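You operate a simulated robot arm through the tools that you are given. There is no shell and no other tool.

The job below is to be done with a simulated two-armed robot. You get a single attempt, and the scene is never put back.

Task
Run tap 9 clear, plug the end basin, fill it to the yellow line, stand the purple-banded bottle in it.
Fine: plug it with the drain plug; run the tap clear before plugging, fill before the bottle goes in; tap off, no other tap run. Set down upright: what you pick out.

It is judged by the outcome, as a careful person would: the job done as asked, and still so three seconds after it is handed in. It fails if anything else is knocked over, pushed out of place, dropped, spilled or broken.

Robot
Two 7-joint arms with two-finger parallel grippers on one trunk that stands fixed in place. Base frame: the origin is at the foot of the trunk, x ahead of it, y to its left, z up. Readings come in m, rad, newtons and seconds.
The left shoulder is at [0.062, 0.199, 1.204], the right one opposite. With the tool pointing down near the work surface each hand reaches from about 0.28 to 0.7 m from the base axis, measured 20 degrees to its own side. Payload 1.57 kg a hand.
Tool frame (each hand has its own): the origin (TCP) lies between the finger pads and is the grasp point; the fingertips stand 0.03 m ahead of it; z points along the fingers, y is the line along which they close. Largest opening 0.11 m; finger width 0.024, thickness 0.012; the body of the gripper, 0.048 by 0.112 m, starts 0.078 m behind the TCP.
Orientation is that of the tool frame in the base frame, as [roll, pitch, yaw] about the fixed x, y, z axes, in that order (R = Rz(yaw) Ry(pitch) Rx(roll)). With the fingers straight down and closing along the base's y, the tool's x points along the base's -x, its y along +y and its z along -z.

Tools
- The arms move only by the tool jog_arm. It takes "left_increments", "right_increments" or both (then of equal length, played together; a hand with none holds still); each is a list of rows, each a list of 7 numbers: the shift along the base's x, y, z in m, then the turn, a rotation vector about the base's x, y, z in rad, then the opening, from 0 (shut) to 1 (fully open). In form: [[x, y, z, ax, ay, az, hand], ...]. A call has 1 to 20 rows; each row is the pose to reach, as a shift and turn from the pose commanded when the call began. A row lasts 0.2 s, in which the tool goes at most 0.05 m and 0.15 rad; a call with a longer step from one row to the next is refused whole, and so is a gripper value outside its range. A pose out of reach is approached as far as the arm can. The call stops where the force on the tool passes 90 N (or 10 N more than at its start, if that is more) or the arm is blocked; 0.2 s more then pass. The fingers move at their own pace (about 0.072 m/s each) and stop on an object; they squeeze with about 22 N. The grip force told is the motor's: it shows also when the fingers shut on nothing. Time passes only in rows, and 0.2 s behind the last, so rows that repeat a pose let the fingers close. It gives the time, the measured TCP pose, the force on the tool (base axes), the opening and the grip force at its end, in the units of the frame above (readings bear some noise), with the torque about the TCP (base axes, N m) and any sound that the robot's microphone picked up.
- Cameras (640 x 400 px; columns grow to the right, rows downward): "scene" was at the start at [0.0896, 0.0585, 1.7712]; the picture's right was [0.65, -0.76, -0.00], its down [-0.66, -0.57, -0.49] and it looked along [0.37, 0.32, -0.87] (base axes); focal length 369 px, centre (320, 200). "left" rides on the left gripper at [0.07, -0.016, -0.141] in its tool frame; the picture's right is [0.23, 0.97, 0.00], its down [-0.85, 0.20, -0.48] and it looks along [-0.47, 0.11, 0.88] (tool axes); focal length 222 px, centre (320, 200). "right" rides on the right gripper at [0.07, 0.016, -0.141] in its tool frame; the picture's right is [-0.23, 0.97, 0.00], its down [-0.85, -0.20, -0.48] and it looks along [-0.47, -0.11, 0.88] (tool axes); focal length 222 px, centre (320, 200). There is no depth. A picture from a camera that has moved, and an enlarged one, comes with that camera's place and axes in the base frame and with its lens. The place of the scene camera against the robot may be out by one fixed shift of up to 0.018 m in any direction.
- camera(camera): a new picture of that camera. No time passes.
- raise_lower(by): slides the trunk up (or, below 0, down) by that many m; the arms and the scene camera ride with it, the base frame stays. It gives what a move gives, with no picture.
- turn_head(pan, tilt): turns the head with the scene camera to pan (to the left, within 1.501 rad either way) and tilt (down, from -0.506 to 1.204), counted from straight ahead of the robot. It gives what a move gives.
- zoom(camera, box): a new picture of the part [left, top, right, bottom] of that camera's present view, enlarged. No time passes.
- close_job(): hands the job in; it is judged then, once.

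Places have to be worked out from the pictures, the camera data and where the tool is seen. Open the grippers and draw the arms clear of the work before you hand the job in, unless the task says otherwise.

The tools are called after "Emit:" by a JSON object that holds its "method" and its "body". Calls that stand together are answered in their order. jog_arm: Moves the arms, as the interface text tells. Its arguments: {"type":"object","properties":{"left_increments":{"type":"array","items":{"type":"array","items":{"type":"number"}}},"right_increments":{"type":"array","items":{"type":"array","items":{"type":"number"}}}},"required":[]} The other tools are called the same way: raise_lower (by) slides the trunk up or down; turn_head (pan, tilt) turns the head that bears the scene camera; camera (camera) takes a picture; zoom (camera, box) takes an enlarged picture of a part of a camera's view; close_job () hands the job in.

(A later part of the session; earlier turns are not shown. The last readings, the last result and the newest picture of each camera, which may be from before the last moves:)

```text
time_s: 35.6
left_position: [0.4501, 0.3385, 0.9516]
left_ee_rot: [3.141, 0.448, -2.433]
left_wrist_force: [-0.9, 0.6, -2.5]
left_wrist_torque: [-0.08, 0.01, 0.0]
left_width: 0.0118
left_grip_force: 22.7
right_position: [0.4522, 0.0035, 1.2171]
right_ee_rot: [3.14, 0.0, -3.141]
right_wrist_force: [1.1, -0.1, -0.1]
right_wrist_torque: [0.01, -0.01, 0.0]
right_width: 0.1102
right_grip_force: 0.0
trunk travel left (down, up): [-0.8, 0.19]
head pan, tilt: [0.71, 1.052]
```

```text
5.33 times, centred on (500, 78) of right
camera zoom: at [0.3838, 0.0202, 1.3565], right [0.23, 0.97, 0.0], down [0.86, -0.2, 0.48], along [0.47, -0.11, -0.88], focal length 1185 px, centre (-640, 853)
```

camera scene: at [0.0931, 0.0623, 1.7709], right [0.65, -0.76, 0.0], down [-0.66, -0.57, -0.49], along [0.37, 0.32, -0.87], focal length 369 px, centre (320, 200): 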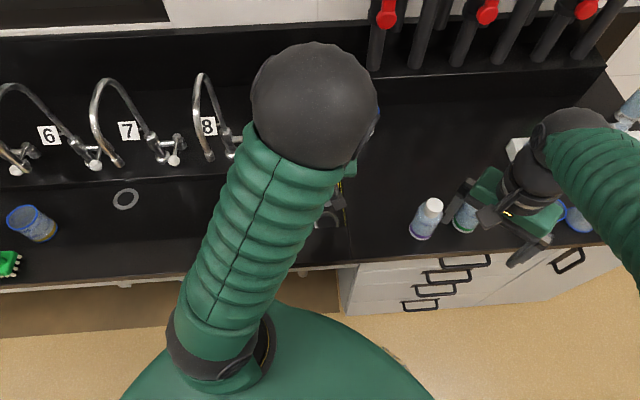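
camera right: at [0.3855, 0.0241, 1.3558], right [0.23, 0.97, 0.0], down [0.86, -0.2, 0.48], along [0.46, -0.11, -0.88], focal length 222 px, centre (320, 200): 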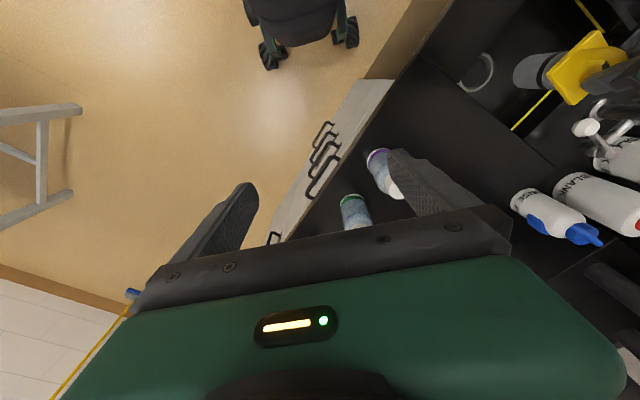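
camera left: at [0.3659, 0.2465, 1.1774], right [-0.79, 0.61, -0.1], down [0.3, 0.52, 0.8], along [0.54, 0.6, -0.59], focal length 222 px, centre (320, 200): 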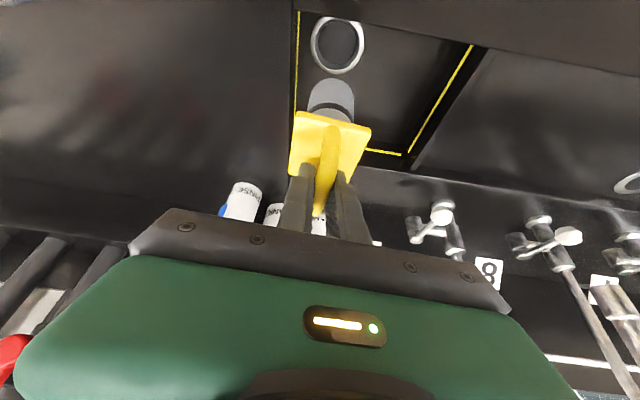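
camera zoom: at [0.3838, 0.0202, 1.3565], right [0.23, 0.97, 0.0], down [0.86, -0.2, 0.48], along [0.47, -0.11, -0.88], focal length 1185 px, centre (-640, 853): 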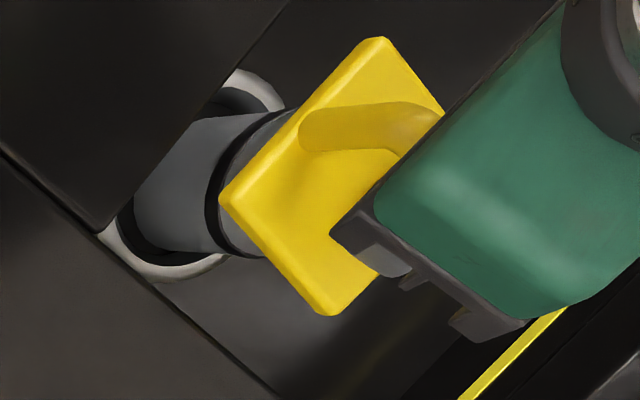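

The side force is gone. I keep lowering 16 mm in small steps.

Emit:
{"method": "jog_arm", "body": {"left_increments": [[0, 0, -0.004, 0, 0, 0, 0], [0, 0, -0.008, 0, 0, 0, 0], [0, 0, -0.012, 0, 0, 0, 0], [0, 0, -0.016, 0, 0, 0, 0], [0, 0, -0.016, 0, 0, 0, 0]]}}

Emit:
{"method": "zoom", "body": {"camera": "left", "box": [280, 20, 400, 120]}}

Emit:
{"method": "zoom", "body": {"camera": "right", "box": [440, 40, 560, 115]}}

```text
time_s: 36.8
left_position: [0.4473, 0.335, 0.9449]
left_ee_rot: [-3.137, 0.47, -2.429]
left_wrist_force: [1.1, 5.6, 74.9]
left_wrist_torque: [0.57, 0.23, 0.06]
left_width: 0.0119
left_grip_force: 21.9
right_position: [0.4448, -0.0016, 1.2207]
right_ee_rot: [3.137, 0.006, -3.141]
right_wrist_force: [-0.8, -0.4, 0.7]
right_wrist_torque: [0.05, 0.01, 0.0]
right_width: 0.1103
right_grip_force: 0.1
trunk travel left (down, up): [-0.8, 0.19]
head pan, tilt: [0.71, 1.052]
```

```text
4.00 times, centred on (340, 70) of left
camera zoom: at [0.3628, 0.2415, 1.0392], right [-0.79, 0.6, -0.11], down [0.28, 0.51, 0.81], along [0.55, 0.61, -0.57], focal length 888 px, centre (240, 720)
```

zoom: 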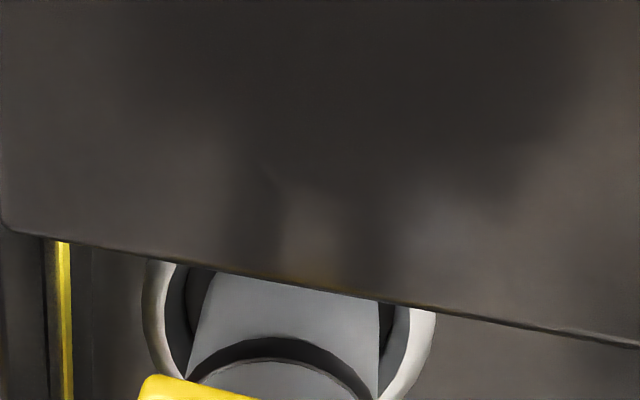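

```text
5.33 times, centred on (500, 78) of right
camera zoom: at [0.3747, 0.0137, 1.3603], right [0.23, 0.97, 0.01], down [0.85, -0.2, 0.48], along [0.47, -0.1, -0.88], focal length 1185 px, centre (-640, 853)
```

zoom: 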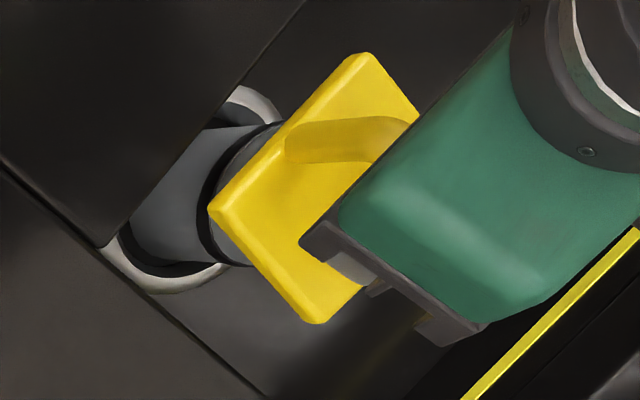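

75 N upward means the plug has bottomed out in the drain recess. I raise the command ~8 mm to unload and look at how the plug sits before releasing.

Emit:
{"method": "jog_arm", "body": {"left_increments": [[0, 0, 0.004, 0, 0, 0, 0], [0, 0, 0.008, 0, 0, 0, 0], [0, 0, 0.008, 0, 0, 0, 0]]}}

Emit:
{"method": "camera", "body": {"camera": "left"}}

Emit:
{"method": "zoom", "body": {"camera": "right", "box": [440, 20, 600, 120]}}

```text
time_s: 37.6
left_position: [0.4476, 0.337, 0.945]
left_ee_rot: [3.14, 0.45, -2.434]
left_wrist_force: [3.9, 5.6, 32.9]
left_wrist_torque: [0.44, -0.74, -0.04]
left_width: 0.0115
left_grip_force: 22.3
right_position: [0.4493, 0.0003, 1.2161]
right_ee_rot: [3.141, 0.0, 3.139]
right_wrist_force: [0.3, -0.8, -0.4]
right_wrist_torque: [0.0, -0.01, 0.0]
right_width: 0.1098
right_grip_force: 0.0
trunk travel left (down, up): [-0.8, 0.19]
head pan, tilt: [0.71, 1.052]
```

```text
taken
camera left: at [0.3649, 0.2423, 1.0416], right [-0.79, 0.61, -0.1], down [0.3, 0.52, 0.8], along [0.54, 0.61, -0.59], focal length 222 px, centre (320, 200)
```

left: 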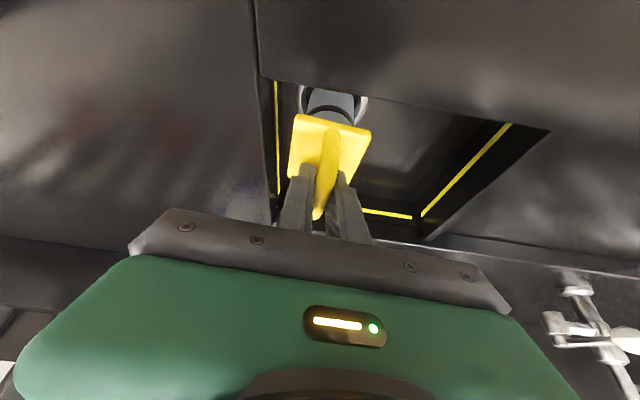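

```text
4.00 times, centred on (520, 70) of right
camera zoom: at [0.3814, 0.0177, 1.3572], right [0.23, 0.97, 0.0], down [0.85, -0.2, 0.48], along [0.47, -0.11, -0.88], focal length 888 px, centre (-480, 720)
```

zoom: 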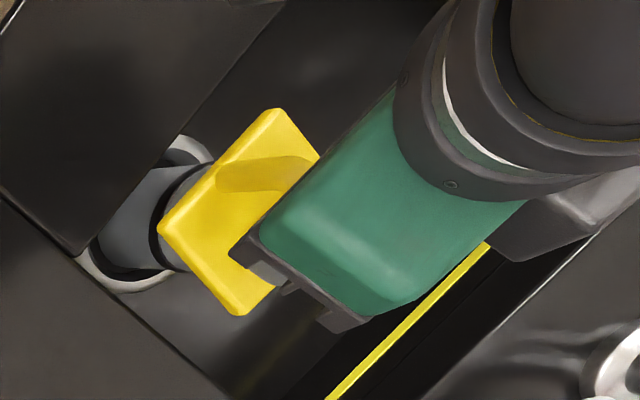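

Still 33 N of press. I raise another 3 mm to unload it before opening.

Emit:
{"method": "jog_arm", "body": {"left_increments": [[0, 0, 0.0015, 0, 0, 0, 0], [0, 0, 0.003, 0, 0, 0, 0], [0, 0, 0.003, 0, 0, 0, 0]]}}

Emit:
{"method": "zoom", "body": {"camera": "left", "box": [260, 60, 400, 180]}}

```text
time_s: 38.4
left_position: [0.4489, 0.3361, 0.9456]
left_ee_rot: [3.139, 0.443, -2.435]
left_wrist_force: [0.3, -0.2, 0.6]
left_wrist_torque: [-0.07, -0.1, -0.01]
left_width: 0.0119
left_grip_force: 21.7
right_position: [0.4532, 0.0034, 1.2152]
right_ee_rot: [-3.14, 0.0, -3.141]
right_wrist_force: [-0.7, -0.2, 0.6]
right_wrist_torque: [0.0, 0.01, 0.0]
right_width: 0.1101
right_grip_force: 0.2
trunk travel left (down, up): [-0.8, 0.19]
head pan, tilt: [0.71, 1.052]
```

```text
3.33 times, centred on (330, 120) of left
camera zoom: at [0.3658, 0.2429, 1.0426], right [-0.79, 0.61, -0.09], down [0.3, 0.52, 0.8], along [0.53, 0.6, -0.59], focal length 740 px, centre (287, 467)
```

zoom: 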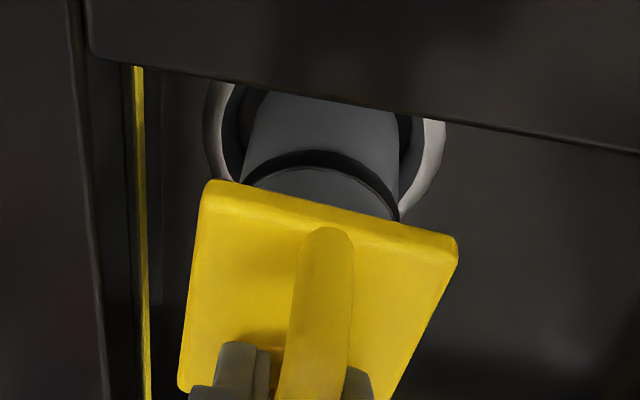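

The plug stands on its own in the drain now (no load). I open the fingers and rise straight up.

Emit:
{"method": "jog_arm", "body": {"left_increments": [[0, 0, 0, 0, 0, 0, 0.15], [0, 0, 0, 0, 0, 0, 0.35], [0, 0, 0, 0, 0, 0, 0.5], [0, 0, 0.02, 0, 0, 0, 0.5], [0, 0, 0.05, 0, 0, 0, 0.5], [0, 0, 0.08, 0, 0, 0, 0.5]]}}

Emit:
{"method": "camera", "body": {"camera": "left"}}

Emit:
{"method": "zoom", "body": {"camera": "right", "box": [440, 20, 600, 120]}}

```text
time_s: 39.8
left_position: [0.4486, 0.3367, 1.0266]
left_ee_rot: [3.141, 0.45, -2.432]
left_wrist_force: [-0.4, 0.5, 0.4]
left_wrist_torque: [0.01, -0.01, 0.0]
left_width: 0.0551
left_grip_force: 0.1
right_position: [0.4516, 0.0022, 1.2165]
right_ee_rot: [-3.139, 0.0, 3.141]
right_wrist_force: [0.0, -0.5, -1.0]
right_wrist_torque: [0.01, 0.02, 0.0]
right_width: 0.1098
right_grip_force: 0.0
trunk travel left (down, up): [-0.8, 0.19]
head pan, tilt: [0.71, 1.052]
```

```text
taken
camera left: at [0.3652, 0.2432, 1.1222], right [-0.79, 0.61, -0.1], down [0.3, 0.52, 0.8], along [0.54, 0.6, -0.59], focal length 222 px, centre (320, 200)
```

left: 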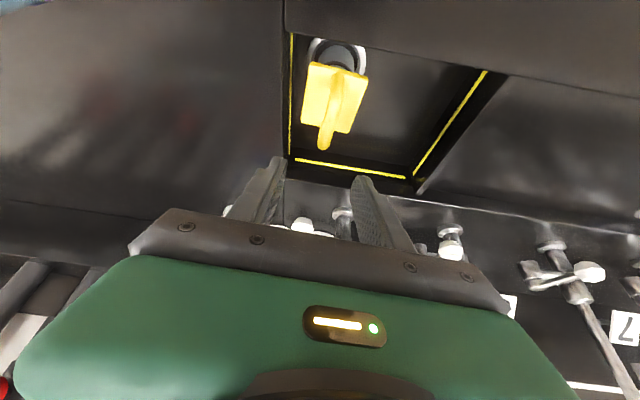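

```text
4.00 times, centred on (520, 70) of right
camera zoom: at [0.3822, 0.0196, 1.357], right [0.23, 0.97, 0.0], down [0.85, -0.2, 0.48], along [0.47, -0.11, -0.88], focal length 888 px, centre (-480, 720)
```

zoom: 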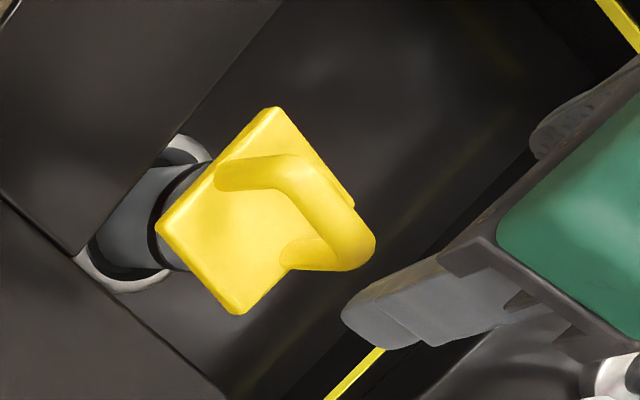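

The plug stays upright. I zoom in on the seat from the left camera to judge centring.

Emit:
{"method": "zoom", "body": {"camera": "left", "box": [280, 20, 400, 160]}}

Emit:
{"method": "zoom", "body": {"camera": "scene", "box": [260, 150, 380, 250]}}

```text
2.86 times, centred on (340, 90) of left
camera zoom: at [0.3652, 0.2432, 1.1222], right [-0.79, 0.61, -0.1], down [0.3, 0.52, 0.8], along [0.54, 0.6, -0.59], focal length 635 px, centre (263, 514)
```

zoom: 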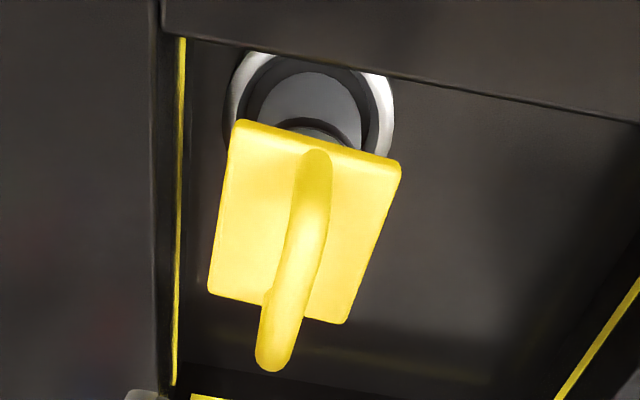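

```text
4.00 times, centred on (320, 200) of scene
camera zoom: at [0.0886, 0.0569, 1.7713], right [0.65, -0.76, 0.0], down [-0.66, -0.57, -0.49], along [0.38, 0.32, -0.87], focal length 1475 px, centre (320, 200)
```

zoom: 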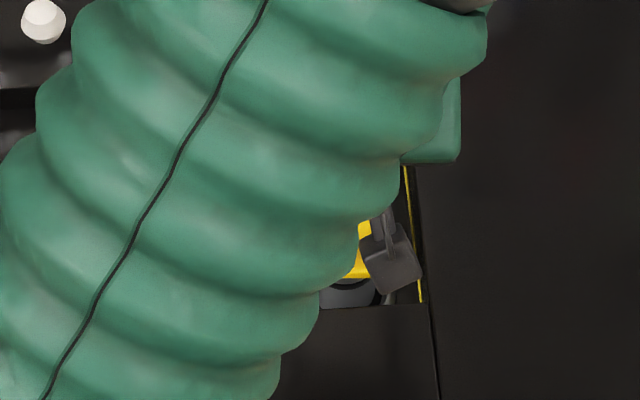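

The plug body sits inside the drain ring with an even gap. Now I take the left hand back to the tap: rise, move right of the spout, tilt to 45° and open fully.

Emit:
{"method": "jog_arm", "body": {"left_increments": [[0.01, -0.012, 0.035, 0, 0, 0, 0.6], [0.021, -0.024, 0.07, 0.0728, -0.0847, 0, 0.8], [0.0315, -0.0362, 0.1034, 0.1456, -0.1694, 0, 1], [0.0315, -0.0362, 0.1034, 0.2184, -0.2541, 0, 1], [0.049, -0.018, 0.093, 0.2184, -0.2541, 0, 1], [0.0661, 0.0002, 0.0834, 0.2184, -0.2541, 0, 1], [0.078, 0.0125, 0.0605, 0.2184, -0.2541, 0, 1], [0.0899, 0.025, 0.0379, 0.2184, -0.2541, 0, 1]]}}

Emit:
{"method": "camera", "body": {"camera": "left"}}

Emit:
{"method": "camera", "body": {"camera": "scene"}}

Emit:
{"method": "camera", "body": {"camera": "right"}}

```text
time_s: 41.6
left_position: [0.5417, 0.3592, 1.0657]
left_ee_rot: [3.139, 0.786, -2.435]
left_wrist_force: [0.7, -0.2, -0.1]
left_wrist_torque: [0.04, 0.01, -0.02]
left_width: 0.1097
left_grip_force: 0.0
right_position: [0.4515, 0.0013, 1.217]
right_ee_rot: [3.139, 0.0, -3.14]
right_wrist_force: [0.3, -0.9, -0.4]
right_wrist_torque: [0.02, -0.01, 0.0]
right_width: 0.1101
right_grip_force: 0.1
trunk travel left (down, up): [-0.8, 0.19]
head pan, tilt: [0.71, 1.052]
```

```text
taken
camera left: at [0.438, 0.2496, 1.1152], right [-0.76, 0.64, -0.16], down [0.07, 0.32, 0.94], along [0.65, 0.7, -0.29], focal length 222 px, centre (320, 200)
```

left: 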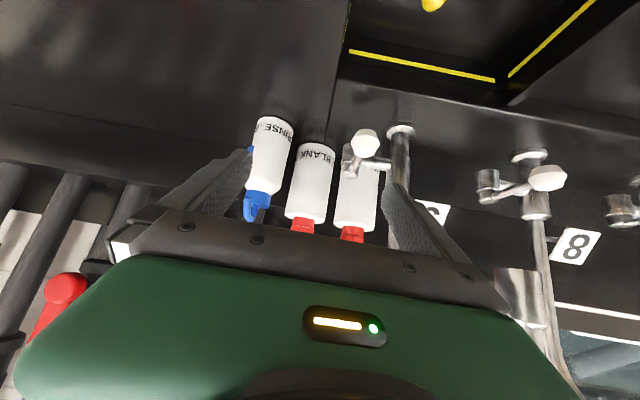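

```text
taken
camera scene: at [0.0907, 0.0541, 1.7708], right [0.65, -0.76, 0.0], down [-0.66, -0.57, -0.49], along [0.37, 0.32, -0.87], focal length 369 px, centre (320, 200)
```

scene: 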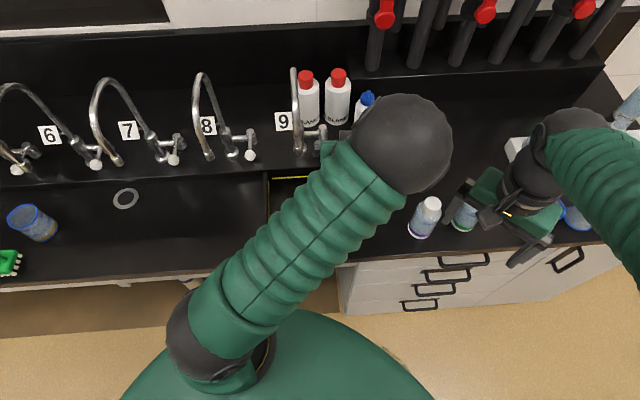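

```text
taken
camera right: at [0.383, 0.0175, 1.3564], right [0.23, 0.97, 0.0], down [0.85, -0.2, 0.48], along [0.47, -0.11, -0.88], focal length 222 px, centre (320, 200)
```

right: 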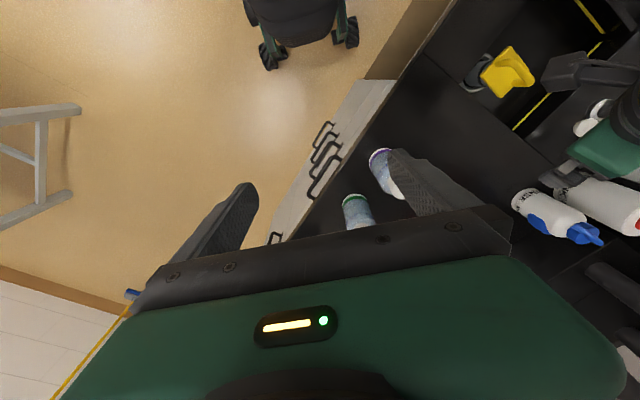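

The knob is where it was. I repeat the earlier approach: shift left of the knob and advance beside it.

Emit:
{"method": "jog_arm", "body": {"left_increments": [[-0.0095, 0.0111, 0, 0, 0, 0, 1], [-0.0019, 0.0177, -0.018, 0, 0, 0, 1], [0.0058, 0.0243, -0.036, 0, 0, 0, 1], [0.0134, 0.0308, -0.054, 0, 0, 0, 1], [0.0211, 0.0374, -0.0717, 0, 0, 0, 1]]}}

Emit:
{"method": "camera", "body": {"camera": "left"}}

Emit:
{"method": "zoom", "body": {"camera": "right", "box": [440, 0, 640, 150]}}

```text
time_s: 42.8
left_position: [0.5629, 0.4013, 0.9925]
left_ee_rot: [3.141, 0.784, -2.431]
left_wrist_force: [-0.1, -0.4, -0.3]
left_wrist_torque: [-0.01, 0.02, -0.02]
left_width: 0.11
left_grip_force: 0.1
right_position: [0.4526, 0.0045, 1.2165]
right_ee_rot: [-3.141, -0.002, -3.142]
right_wrist_force: [0.2, -0.1, -0.7]
right_wrist_torque: [-0.01, -0.01, 0.02]
right_width: 0.1098
right_grip_force: 0.1
trunk travel left (down, up): [-0.8, 0.19]
head pan, tilt: [0.71, 1.052]
```

```text
taken
camera left: at [0.4604, 0.2916, 1.0435], right [-0.76, 0.63, -0.16], down [0.07, 0.33, 0.94], along [0.65, 0.7, -0.29], focal length 222 px, centre (320, 200)
```

left: 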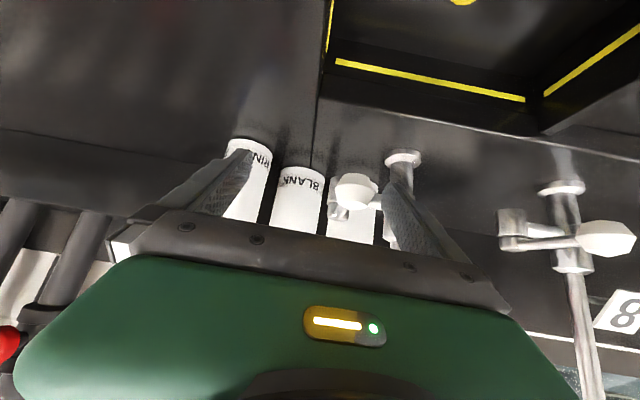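

```text
2.67 times, centred on (540, 75) of right
camera zoom: at [0.3843, 0.0211, 1.3563], right [0.23, 0.97, 0.0], down [0.86, -0.2, 0.48], along [0.47, -0.11, -0.88], focal length 592 px, centre (-267, 533)
```

zoom: 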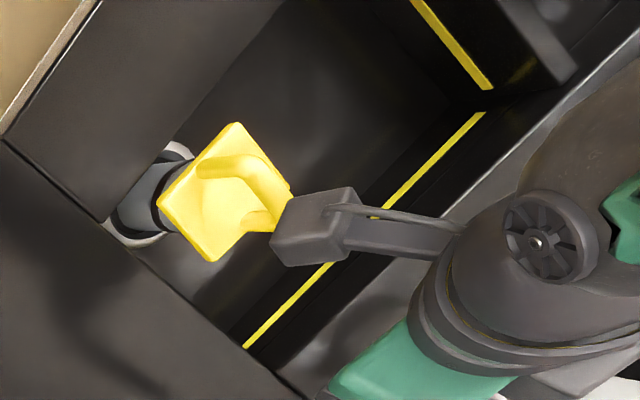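

The knob is again between the fingers. I push the lever right for a modest flow (about 10–12°), then watch the basin from the right camera.

Emit:
{"method": "jog_arm", "body": {"left_increments": [[0.005, -0.005, 0, 0, 0, 0, 1], [0.01, -0.0105, 0, 0, 0, 0, 1], [0.014, -0.0145, 0, 0, 0, 0, 1], [0.018, -0.018, 0, 0, 0, 0, 1], [0.0215, -0.0214, 0, 0, 0, 0, 1]]}}

Emit:
{"method": "camera", "body": {"camera": "left"}}

Emit:
{"method": "zoom", "body": {"camera": "right", "box": [440, 0, 640, 150]}}

```text
time_s: 44.0
left_position: [0.5824, 0.3779, 0.9936]
left_ee_rot: [3.14, 0.783, -2.433]
left_wrist_force: [-0.4, 0.8, -1.2]
left_wrist_torque: [0.01, -0.01, -0.01]
left_width: 0.11
left_grip_force: 0.0
right_position: [0.4514, 0.0039, 1.2169]
right_ee_rot: [-3.141, -0.001, -3.142]
right_wrist_force: [-0.8, 0.3, -0.9]
right_wrist_torque: [-0.01, -0.02, 0.0]
right_width: 0.11
right_grip_force: 0.0
trunk travel left (down, up): [-0.8, 0.19]
head pan, tilt: [0.71, 1.052]
```

```text
taken
camera left: at [0.4806, 0.2683, 1.0439], right [-0.76, 0.63, -0.16], down [0.07, 0.33, 0.94], along [0.65, 0.7, -0.29], focal length 222 px, centre (320, 200)
```

left: 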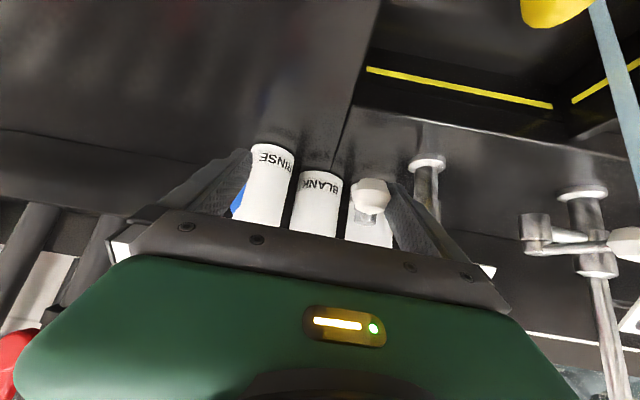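

```text
2.67 times, centred on (540, 75) of right
camera zoom: at [0.3836, 0.0199, 1.3565], right [0.23, 0.97, 0.0], down [0.86, -0.2, 0.48], along [0.47, -0.11, -0.88], focal length 592 px, centre (-267, 533)
```

zoom: 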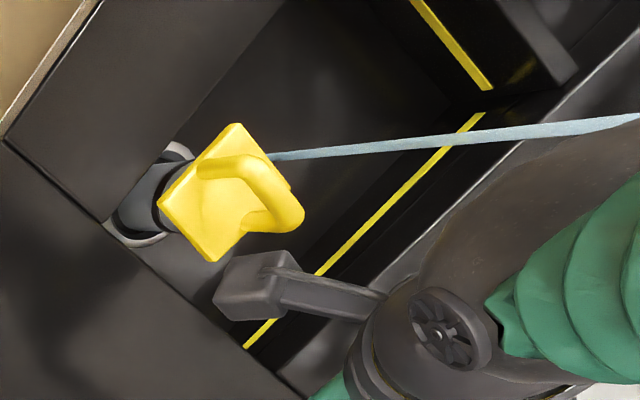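

Clear water is running. I wait 2 s and look for the water surface in the basin.

Emit:
{"method": "jog_arm", "body": {"left_increments": [[0, 0, 0, 0, 0, 0, 1], [0, 0, 0, 0, 0, 0, 1], [0, 0, 0, 0, 0, 0, 1], [0, 0, 0, 0, 0, 0, 1], [0, 0, 0, 0, 0, 0, 1], [0, 0, 0, 0, 0, 0, 1], [0, 0, 0, 0, 0, 0, 1], [0, 0, 0, 0, 0, 0, 1], [0, 0, 0, 0, 0, 0, 1]]}}

Emit:
{"method": "zoom", "body": {"camera": "right", "box": [440, 0, 640, 150]}}

Emit:
{"method": "zoom", "body": {"camera": "left", "box": [340, 0, 640, 150]}}

```text
time_s: 46.0
left_position: [0.5834, 0.3785, 0.9934]
left_ee_rot: [-3.141, 0.784, -2.435]
left_wrist_force: [0.3, -0.4, -0.4]
left_wrist_torque: [0.0, -0.02, 0.03]
left_width: 0.1101
left_grip_force: 0.0
right_position: [0.4507, 0.0032, 1.2145]
right_ee_rot: [3.141, 0.001, -3.141]
right_wrist_force: [0.6, -0.1, -0.6]
right_wrist_torque: [-0.01, -0.01, -0.02]
right_width: 0.1102
right_grip_force: 0.0
trunk travel left (down, up): [-0.8, 0.19]
head pan, tilt: [0.71, 1.052]
```

```text
2.67 times, centred on (540, 75) of right
camera zoom: at [0.3834, 0.02, 1.3566], right [0.23, 0.97, 0.0], down [0.86, -0.2, 0.48], along [0.47, -0.11, -0.88], focal length 592 px, centre (-267, 533)
```

zoom: 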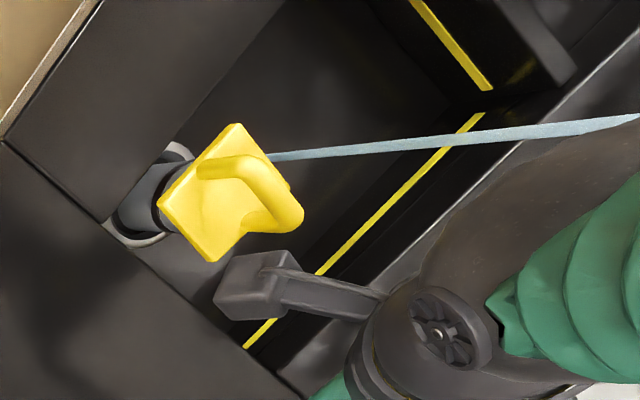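

```text
2.13 times, centred on (490, 75) of left
camera zoom: at [0.4803, 0.2685, 1.044], right [-0.76, 0.63, -0.16], down [0.07, 0.33, 0.94], along [0.65, 0.7, -0.29], focal length 474 px, centre (-43, 467)
```

zoom: 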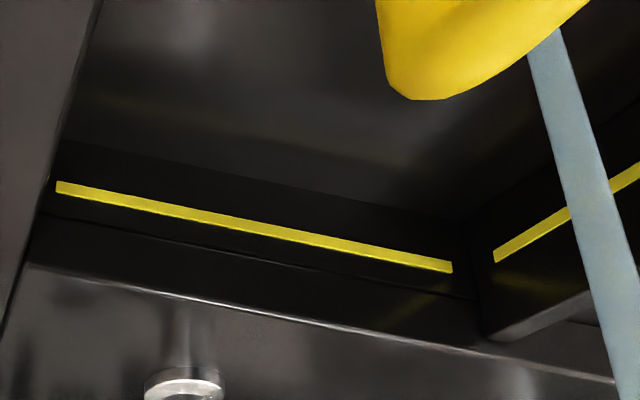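

No visible pool yet. I wait 4 more seconds and compare the floor, ring and walls.

Emit:
{"method": "jog_arm", "body": {"left_increments": [[0, 0, 0, 0, 0, 0, 1], [0, 0, 0, 0, 0, 0, 1], [0, 0, 0, 0, 0, 0, 1], [0, 0, 0, 0, 0, 0, 1], [0, 0, 0, 0, 0, 0, 1], [0, 0, 0, 0, 0, 0, 1], [0, 0, 0, 0, 0, 0, 1], [0, 0, 0, 0, 0, 0, 1], [0, 0, 0, 0, 0, 0, 1], [0, 0, 0, 0, 0, 0, 1], [0, 0, 0, 0, 0, 0, 1], [0, 0, 0, 0, 0, 0, 1], [0, 0, 0, 0, 0, 0, 1], [0, 0, 0, 0, 0, 0, 1], [0, 0, 0, 0, 0, 0, 1], [0, 0, 0, 0, 0, 0, 1], [0, 0, 0, 0, 0, 0, 1], [0, 0, 0, 0, 0, 0, 1], [0, 0, 0, 0, 0, 0, 1]]}}

Emit:
{"method": "zoom", "body": {"camera": "right", "box": [440, 0, 640, 150]}}

Emit:
{"method": "zoom", "body": {"camera": "right", "box": [460, 30, 560, 100]}}

Emit:
{"method": "zoom", "body": {"camera": "left", "box": [340, 0, 640, 150]}}

```text
time_s: 50.0
left_position: [0.5835, 0.3788, 0.9932]
left_ee_rot: [3.14, 0.784, -2.433]
left_wrist_force: [-0.6, 0.5, 0.2]
left_wrist_torque: [-0.02, -0.01, -0.03]
left_width: 0.11
left_grip_force: 0.1
right_position: [0.4511, 0.0023, 1.2169]
right_ee_rot: [-3.141, 0.0, -3.141]
right_wrist_force: [-0.4, 0.2, 0.2]
right_wrist_torque: [0.01, 0.01, 0.01]
right_width: 0.11
right_grip_force: 0.0
trunk travel left (down, up): [-0.8, 0.19]
head pan, tilt: [0.71, 1.052]
```

```text
2.67 times, centred on (540, 75) of right
camera zoom: at [0.3834, 0.02, 1.3566], right [0.23, 0.97, 0.0], down [0.86, -0.2, 0.48], along [0.47, -0.11, -0.88], focal length 592 px, centre (-267, 533)
```

zoom: 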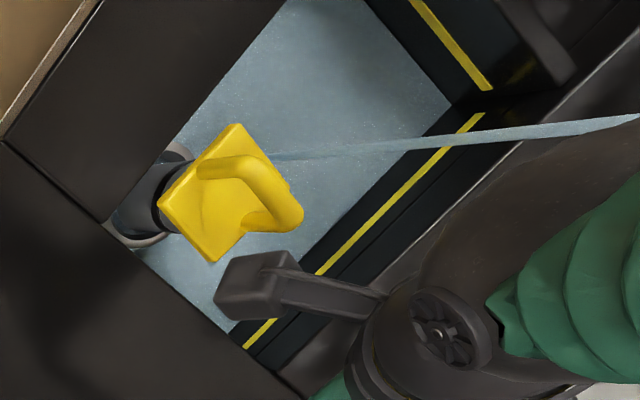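

```text
5.71 times, centred on (510, 65) of right
camera zoom: at [0.3834, 0.02, 1.3566], right [0.23, 0.97, 0.0], down [0.86, -0.2, 0.48], along [0.47, -0.11, -0.88], focal length 1269 px, centre (-766, 971)
```

zoom: 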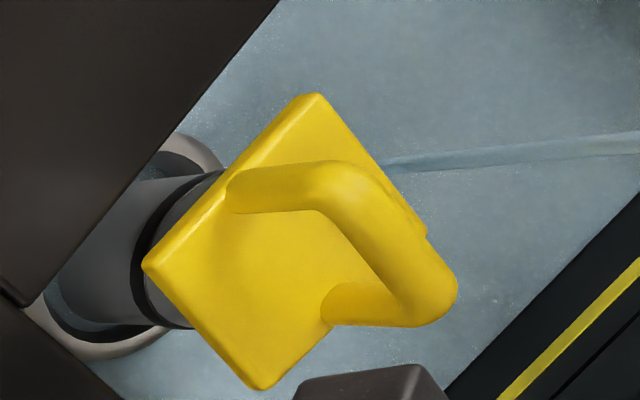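

```text
2.13 times, centred on (490, 75) of left
camera zoom: at [0.4803, 0.2685, 1.044], right [-0.76, 0.63, -0.16], down [0.07, 0.33, 0.94], along [0.65, 0.7, -0.29], focal length 474 px, centre (-43, 467)
```

zoom: 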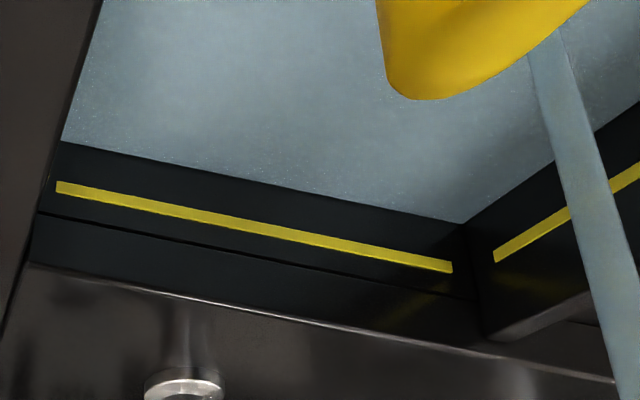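

The basin is holding water and the left camera shows the waterline against the yellow line nicely. It rises slowly, so I open the lever to about 30°, wait, and measure the rate.

Emit:
{"method": "jog_arm", "body": {"left_increments": [[0.0055, -0.0035, 0, 0, 0, 0, 1], [0.0105, -0.0063, 0, 0, 0, 0, 1], [0.0156, -0.0088, 0, 0, 0, 0, 1], [0.0156, -0.0088, 0, 0, 0, 0, 1], [0.0156, -0.0088, 0, 0, 0, 0, 1], [0.0156, -0.0088, 0, 0, 0, 0, 1], [0.0156, -0.0088, 0, 0, 0, 0, 1], [0.0156, -0.0088, 0, 0, 0, 0, 1], [0.0156, -0.0088, 0, 0, 0, 0, 1], [0.0156, -0.0088, 0, 0, 0, 0, 1]]}}

Emit:
{"method": "zoom", "body": {"camera": "left", "box": [340, 0, 640, 150]}}

Emit:
{"method": "zoom", "body": {"camera": "right", "box": [440, 0, 640, 150]}}

```text
time_s: 52.2
left_position: [0.5983, 0.3697, 0.9944]
left_ee_rot: [-3.141, 0.786, -2.434]
left_wrist_force: [-0.2, -0.5, -0.2]
left_wrist_torque: [0.01, -0.02, 0.0]
left_width: 0.11
left_grip_force: 0.2
right_position: [0.4516, 0.0029, 1.2175]
right_ee_rot: [-3.142, 0.001, -3.142]
right_wrist_force: [0.3, 0.3, -0.2]
right_wrist_torque: [0.0, 0.0, -0.01]
right_width: 0.11
right_grip_force: 0.1
trunk travel left (down, up): [-0.8, 0.19]
head pan, tilt: [0.71, 1.052]
```

```text
2.13 times, centred on (490, 75) of left
camera zoom: at [0.4965, 0.2602, 1.0439], right [-0.76, 0.63, -0.16], down [0.07, 0.33, 0.94], along [0.65, 0.7, -0.29], focal length 474 px, centre (-43, 467)
```

zoom: 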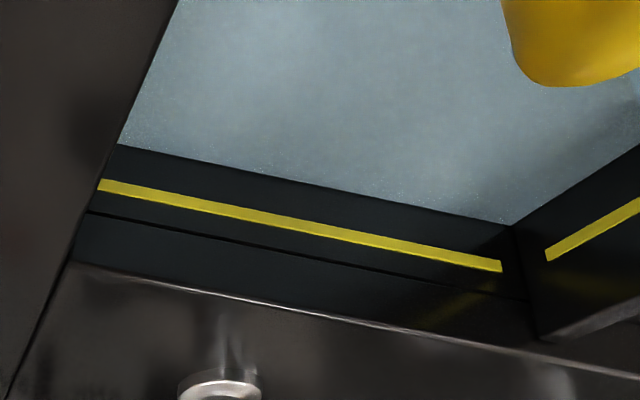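

```text
2.67 times, centred on (540, 75) of right
camera zoom: at [0.3834, 0.0199, 1.3566], right [0.23, 0.97, 0.0], down [0.86, -0.2, 0.48], along [0.47, -0.11, -0.88], focal length 592 px, centre (-267, 533)
```

zoom: 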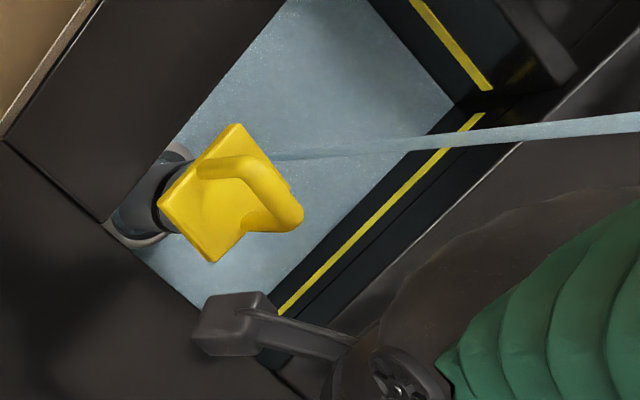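

Rate needs a finer measure; I take a close zoom now, wait 2 s, and zoom again.

Emit:
{"method": "zoom", "body": {"camera": "left", "box": [400, 55, 500, 130]}}

Emit:
{"method": "jog_arm", "body": {"left_increments": [[0, 0, 0, 0, 0, 0, 1], [0, 0, 0, 0, 0, 0, 1], [0, 0, 0, 0, 0, 0, 1], [0, 0, 0, 0, 0, 0, 1], [0, 0, 0, 0, 0, 0, 1], [0, 0, 0, 0, 0, 0, 1], [0, 0, 0, 0, 0, 0, 1], [0, 0, 0, 0, 0, 0, 1], [0, 0, 0, 0, 0, 0, 1], [0, 0, 0, 0, 0, 0, 1], [0, 0, 0, 0, 0, 0, 1], [0, 0, 0, 0, 0, 0, 1], [0, 0, 0, 0, 0, 0, 1], [0, 0, 0, 0, 0, 0, 1]]}}

Emit:
{"method": "zoom", "body": {"camera": "left", "box": [400, 55, 500, 130]}}

```text
5.33 times, centred on (450, 92) of left
camera zoom: at [0.4965, 0.2602, 1.0439], right [-0.76, 0.63, -0.16], down [0.07, 0.33, 0.94], along [0.65, 0.7, -0.29], focal length 1185 px, centre (-373, 773)
```

zoom: 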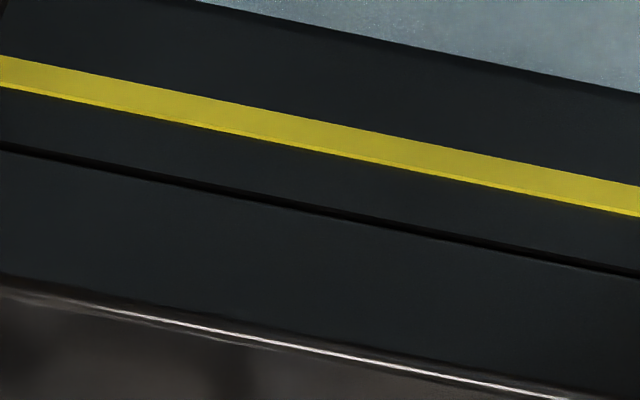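

```text
time_s: 55.2
left_position: [0.5991, 0.37, 0.9937]
left_ee_rot: [-3.141, 0.786, -2.434]
left_wrist_force: [0.3, 0.4, 0.2]
left_wrist_torque: [-0.01, -0.04, 0.0]
left_width: 0.1101
left_grip_force: 0.0
right_position: [0.4519, 0.0036, 1.2158]
right_ee_rot: [-3.141, 0.0, -3.141]
right_wrist_force: [-0.2, -1.1, 0.2]
right_wrist_torque: [-0.01, 0.0, 0.02]
right_width: 0.11
right_grip_force: 0.1
trunk travel left (down, up): [-0.8, 0.19]
head pan, tilt: [0.71, 1.052]
```

```text
5.33 times, centred on (450, 92) of left
camera zoom: at [0.4965, 0.2603, 1.0439], right [-0.76, 0.63, -0.16], down [0.07, 0.32, 0.94], along [0.65, 0.7, -0.29], focal length 1185 px, centre (-373, 773)
```

zoom: 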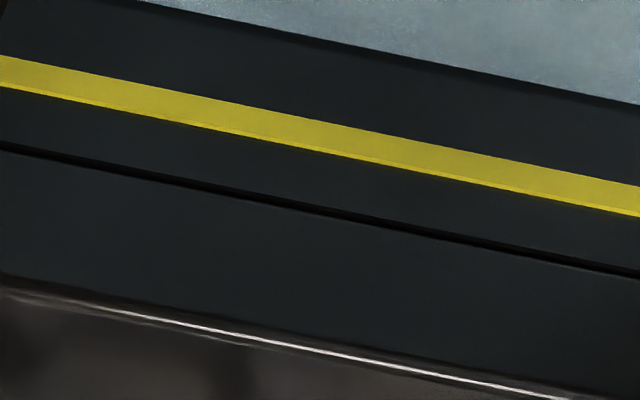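

The level rises ~4 px/s in this zoom, with ~90 px to go (≈22 s). I'll pre-position the hand on the closing side while it fills; first I check the scene for elbow clearance from the right hand.

Emit:
{"method": "camera", "body": {"camera": "scene"}}

Emit:
{"method": "camera", "body": {"camera": "right"}}

```text
taken
camera scene: at [0.0909, 0.0573, 1.7712], right [0.65, -0.76, 0.0], down [-0.66, -0.57, -0.49], along [0.37, 0.32, -0.87], focal length 369 px, centre (320, 200)
```

scene: 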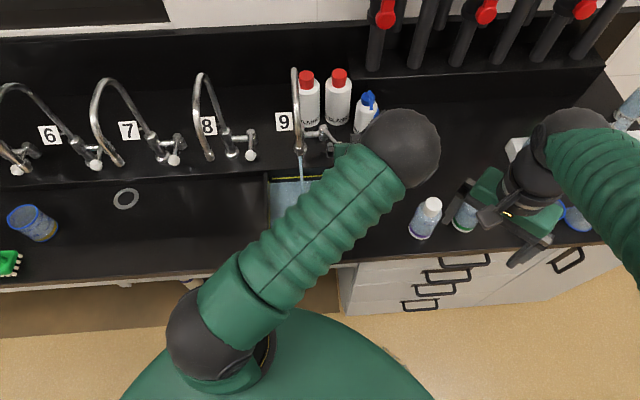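

```text
taken
camera right: at [0.3834, 0.0199, 1.3566], right [0.23, 0.97, 0.0], down [0.86, -0.2, 0.48], along [0.47, -0.11, -0.88], focal length 222 px, centre (320, 200)
```

right: 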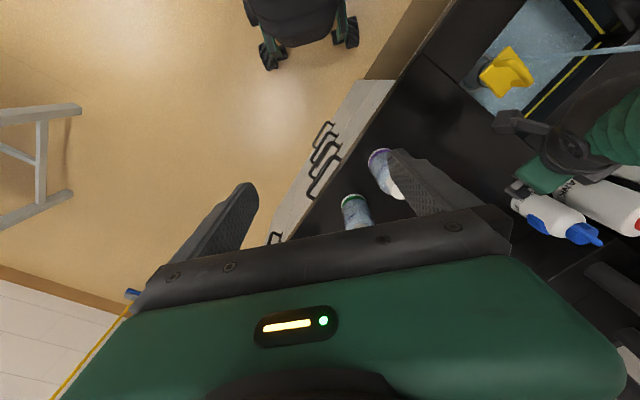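

The left elbow is within ~10 cm of the right hand, so I withdraw the right hand while moving the left hand around to the right side of the knob.

Emit:
{"method": "jog_arm", "body": {"left_increments": [[-0.0152, -0.013, 0.02, 0, 0, 0, 1], [-0.0303, -0.0261, 0.04, 0, 0, 0, 1], [-0.0429, -0.0369, 0.0566, 0, 0, 0, 1], [-0.0318, -0.0498, 0.0566, 0, 0, 0, 1], [-0.0207, -0.0627, 0.0566, 0, 0, 0, 1], [-0.0097, -0.0756, 0.0566, 0, 0, 0, 1], [0.0011, -0.0663, 0.042, 0, 0, 0, 1], [0.0119, -0.057, 0.0275, 0, 0, 0, 1], [0.0226, -0.0478, 0.013, 0, 0, 0, 1], [0.0333, -0.0387, -0.0015, 0, 0, 0, 1]], "right_increments": [[-0.01, -0.03, 0.01, 0, 0, 0, 1], [-0.02, -0.065, 0.02, 0, 0, 0, 1], [-0.035, -0.1, 0.03, 0, 0, 0, 1], [-0.05, -0.13, 0.03, 0, 0, 0, 1], [-0.06, -0.16, 0.03, 0, 0, 0, 1], [-0.06, -0.16, 0.03, 0, 0, 0, 1], [-0.06, -0.16, 0.03, 0, 0, 0, 1], [-0.06, -0.16, 0.03, 0, 0, 0, 1], [-0.06, -0.16, 0.03, 0, 0, 0, 1], [-0.06, -0.16, 0.03, 0, 0, 0, 1]]}}

Emit:
{"method": "camera", "body": {"camera": "left"}}

Emit:
{"method": "camera", "body": {"camera": "scene"}}

```text
time_s: 57.4
left_position: [0.6327, 0.3304, 0.9903]
left_ee_rot: [3.139, 0.783, -2.434]
left_wrist_force: [-0.2, -0.1, 0.4]
left_wrist_torque: [0.02, 0.02, -0.01]
left_width: 0.1101
left_grip_force: 0.1
right_position: [0.39, -0.1568, 1.2452]
right_ee_rot: [-3.141, -0.003, 3.141]
right_wrist_force: [0.2, -0.2, -0.2]
right_wrist_torque: [-0.02, 0.01, -0.03]
right_width: 0.1101
right_grip_force: 0.1
trunk travel left (down, up): [-0.8, 0.19]
head pan, tilt: [0.71, 1.052]
```

```text
taken
camera left: at [0.5302, 0.2211, 1.0411], right [-0.76, 0.63, -0.16], down [0.07, 0.32, 0.94], along [0.65, 0.7, -0.29], focal length 222 px, centre (320, 200)
```

left: 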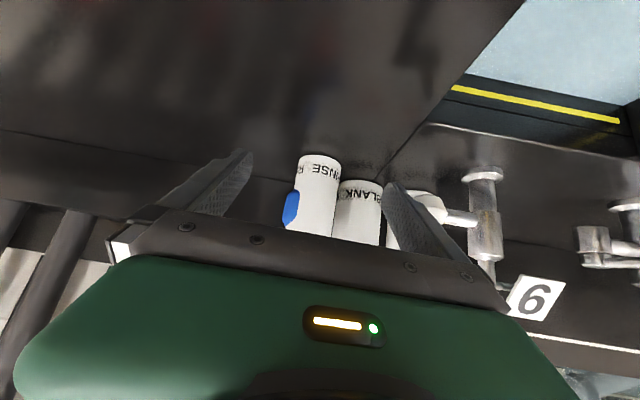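

```text
taken
camera scene: at [0.0916, 0.0563, 1.7712], right [0.65, -0.76, 0.0], down [-0.66, -0.57, -0.49], along [0.37, 0.32, -0.87], focal length 369 px, centre (320, 200)
```

scene: 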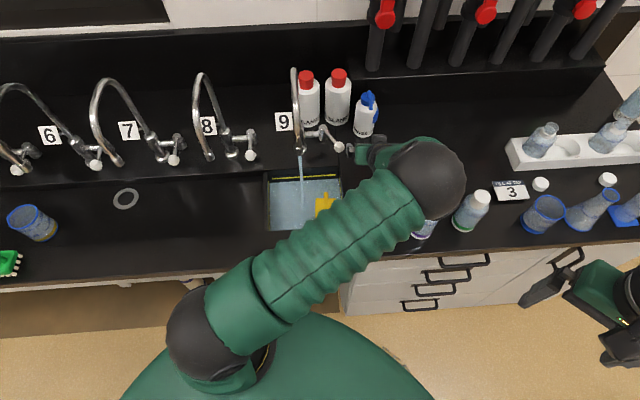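

The hand is in closing position and both views of the basin are good. I measure the waterline from here.

Emit:
{"method": "zoom", "body": {"camera": "left", "box": [460, 60, 620, 160]}}

Emit:
{"method": "zoom", "body": {"camera": "scene", "box": [255, 160, 355, 240]}}

```text
4.00 times, centred on (540, 110) of left
camera zoom: at [0.5302, 0.2211, 1.0411], right [-0.76, 0.63, -0.16], down [0.07, 0.32, 0.94], along [0.65, 0.7, -0.29], focal length 888 px, centre (-560, 560)
```

zoom: 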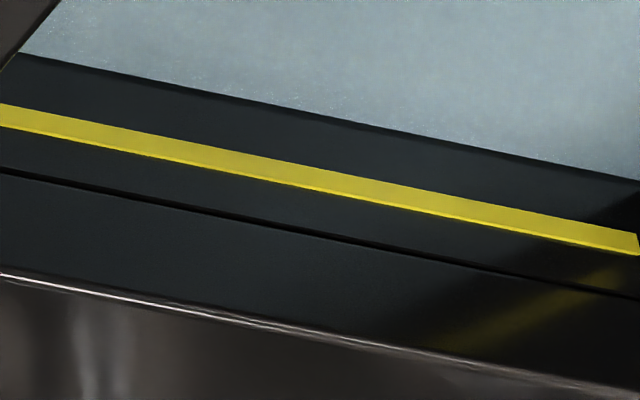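

```text
5.00 times, centred on (305, 200) of scene
camera zoom: at [0.0916, 0.0563, 1.7712], right [0.65, -0.76, 0.0], down [-0.66, -0.57, -0.49], along [0.37, 0.32, -0.87], focal length 1844 px, centre (395, 200)
```

zoom: 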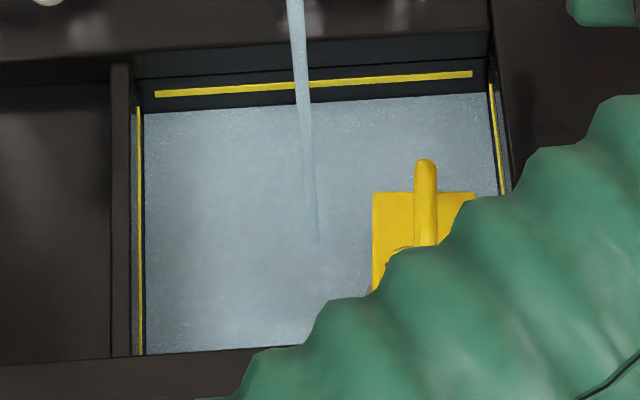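

About 66 px remain to the line's middle here at ~2.7 px/s. I wait 4 s.

Emit:
{"method": "jog_arm", "body": {"left_increments": [[0, 0, 0, 0, 0, 0, 1], [0, 0, 0, 0, 0, 0, 1], [0, 0, 0, 0, 0, 0, 1], [0, 0, 0, 0, 0, 0, 1], [0, 0, 0, 0, 0, 0, 1], [0, 0, 0, 0, 0, 0, 1], [0, 0, 0, 0, 0, 0, 1], [0, 0, 0, 0, 0, 0, 1], [0, 0, 0, 0, 0, 0, 1], [0, 0, 0, 0, 0, 0, 1], [0, 0, 0, 0, 0, 0, 1], [0, 0, 0, 0, 0, 0, 1], [0, 0, 0, 0, 0, 0, 1], [0, 0, 0, 0, 0, 0, 1], [0, 0, 0, 0, 0, 0, 1], [0, 0, 0, 0, 0, 0, 1], [0, 0, 0, 0, 0, 0, 1], [0, 0, 0, 0, 0, 0, 1], [0, 0, 0, 0, 0, 0, 1], [0, 0, 0, 0, 0, 0, 1]]}}

Emit:
{"method": "zoom", "body": {"camera": "left", "box": [460, 60, 620, 160]}}

Emit:
{"method": "zoom", "body": {"camera": "scene", "box": [255, 160, 355, 240]}}

```text
time_s: 61.6
left_position: [0.6314, 0.3324, 0.991]
left_ee_rot: [3.14, 0.786, -2.433]
left_wrist_force: [0.0, -0.4, 0.2]
left_wrist_torque: [0.01, 0.0, 0.02]
left_width: 0.1101
left_grip_force: 0.1
right_position: [0.3905, -0.1574, 1.2448]
right_ee_rot: [3.14, 0.0, 3.141]
right_wrist_force: [-0.9, -0.5, 0.1]
right_wrist_torque: [0.01, -0.01, 0.01]
right_width: 0.1098
right_grip_force: 0.0
trunk travel left (down, up): [-0.8, 0.19]
head pan, tilt: [0.71, 1.052]
```

```text
4.00 times, centred on (540, 110) of left
camera zoom: at [0.5293, 0.2211, 1.0416], right [-0.76, 0.63, -0.16], down [0.07, 0.32, 0.94], along [0.65, 0.7, -0.29], focal length 888 px, centre (-560, 560)
```

zoom: 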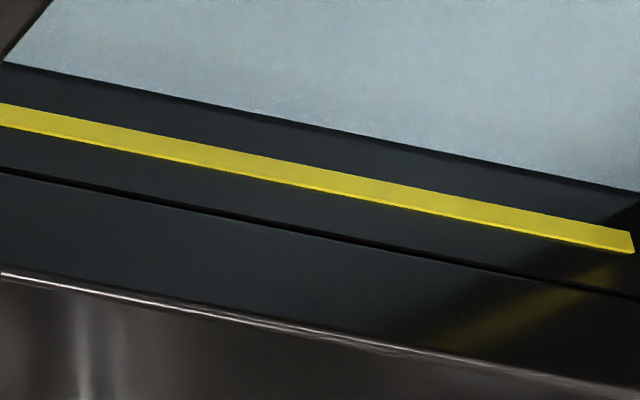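

```text
5.00 times, centred on (305, 200) of scene
camera zoom: at [0.0904, 0.056, 1.7713], right [0.65, -0.76, 0.0], down [-0.66, -0.57, -0.49], along [0.37, 0.32, -0.87], focal length 1844 px, centre (395, 200)
```

zoom: 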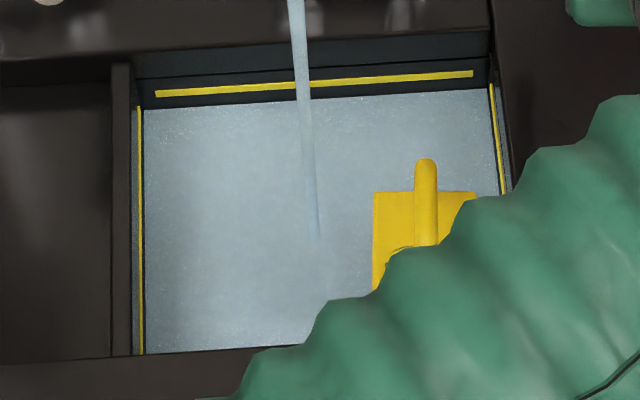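

Rising ~2.9 px/s; ~54 px to the line's middle. I wait another 8 s in two calls.

Emit:
{"method": "jog_arm", "body": {"left_increments": [[0, 0, 0, 0, 0, 0, 1], [0, 0, 0, 0, 0, 0, 1], [0, 0, 0, 0, 0, 0, 1], [0, 0, 0, 0, 0, 0, 1], [0, 0, 0, 0, 0, 0, 1], [0, 0, 0, 0, 0, 0, 1], [0, 0, 0, 0, 0, 0, 1], [0, 0, 0, 0, 0, 0, 1], [0, 0, 0, 0, 0, 0, 1], [0, 0, 0, 0, 0, 0, 1], [0, 0, 0, 0, 0, 0, 1], [0, 0, 0, 0, 0, 0, 1], [0, 0, 0, 0, 0, 0, 1], [0, 0, 0, 0, 0, 0, 1], [0, 0, 0, 0, 0, 0, 1], [0, 0, 0, 0, 0, 0, 1], [0, 0, 0, 0, 0, 0, 1], [0, 0, 0, 0, 0, 0, 1], [0, 0, 0, 0, 0, 0, 1], [0, 0, 0, 0, 0, 0, 1]]}}

Emit:
{"method": "jog_arm", "body": {"left_increments": [[0, 0, 0, 0, 0, 0, 1], [0, 0, 0, 0, 0, 0, 1], [0, 0, 0, 0, 0, 0, 1], [0, 0, 0, 0, 0, 0, 1], [0, 0, 0, 0, 0, 0, 1], [0, 0, 0, 0, 0, 0, 1], [0, 0, 0, 0, 0, 0, 1], [0, 0, 0, 0, 0, 0, 1], [0, 0, 0, 0, 0, 0, 1], [0, 0, 0, 0, 0, 0, 1], [0, 0, 0, 0, 0, 0, 1], [0, 0, 0, 0, 0, 0, 1], [0, 0, 0, 0, 0, 0, 1], [0, 0, 0, 0, 0, 0, 1], [0, 0, 0, 0, 0, 0, 1], [0, 0, 0, 0, 0, 0, 1], [0, 0, 0, 0, 0, 0, 1], [0, 0, 0, 0, 0, 0, 1], [0, 0, 0, 0, 0, 0, 1], [0, 0, 0, 0, 0, 0, 1]]}}

Emit:
{"method": "zoom", "body": {"camera": "left", "box": [460, 60, 620, 160]}}

Emit:
{"method": "zoom", "body": {"camera": "scene", "box": [255, 160, 355, 240]}}

```text
time_s: 65.8
left_position: [0.6319, 0.3309, 0.9905]
left_ee_rot: [3.139, 0.786, -2.432]
left_wrist_force: [0.2, -0.2, 0.1]
left_wrist_torque: [0.04, 0.06, -0.04]
left_width: 0.1099
left_grip_force: 0.1
right_position: [0.3901, -0.1575, 1.2438]
right_ee_rot: [-3.141, 0.001, 3.14]
right_wrist_force: [-0.3, 0.0, 0.5]
right_wrist_torque: [0.0, -0.03, -0.03]
right_width: 0.1101
right_grip_force: 0.1
trunk travel left (down, up): [-0.8, 0.19]
head pan, tilt: [0.71, 1.052]
```

```text
time_s: 70.0
left_position: [0.6316, 0.3316, 0.9906]
left_ee_rot: [3.139, 0.785, -2.432]
left_wrist_force: [0.5, 0.3, 1.3]
left_wrist_torque: [0.01, 0.03, -0.02]
left_width: 0.1098
left_grip_force: 0.1
right_position: [0.3902, -0.1577, 1.2448]
right_ee_rot: [-3.141, -0.002, 3.141]
right_wrist_force: [-1.0, -0.1, 0.2]
right_wrist_torque: [-0.05, 0.01, -0.03]
right_width: 0.1102
right_grip_force: 0.0
trunk travel left (down, up): [-0.8, 0.19]
head pan, tilt: [0.71, 1.052]
```

```text
4.00 times, centred on (540, 110) of left
camera zoom: at [0.5293, 0.2211, 1.0416], right [-0.76, 0.63, -0.16], down [0.07, 0.32, 0.94], along [0.65, 0.7, -0.29], focal length 888 px, centre (-560, 560)
```

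zoom: 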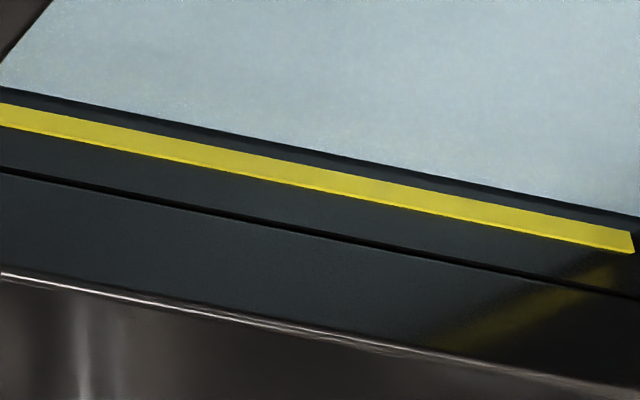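

```text
5.00 times, centred on (305, 200) of scene
camera zoom: at [0.0904, 0.056, 1.7713], right [0.65, -0.76, 0.0], down [-0.66, -0.57, -0.49], along [0.37, 0.32, -0.87], focal length 1844 px, centre (395, 200)
```

zoom: 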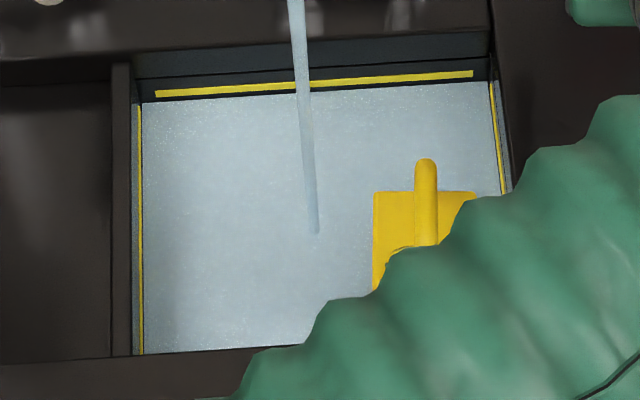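

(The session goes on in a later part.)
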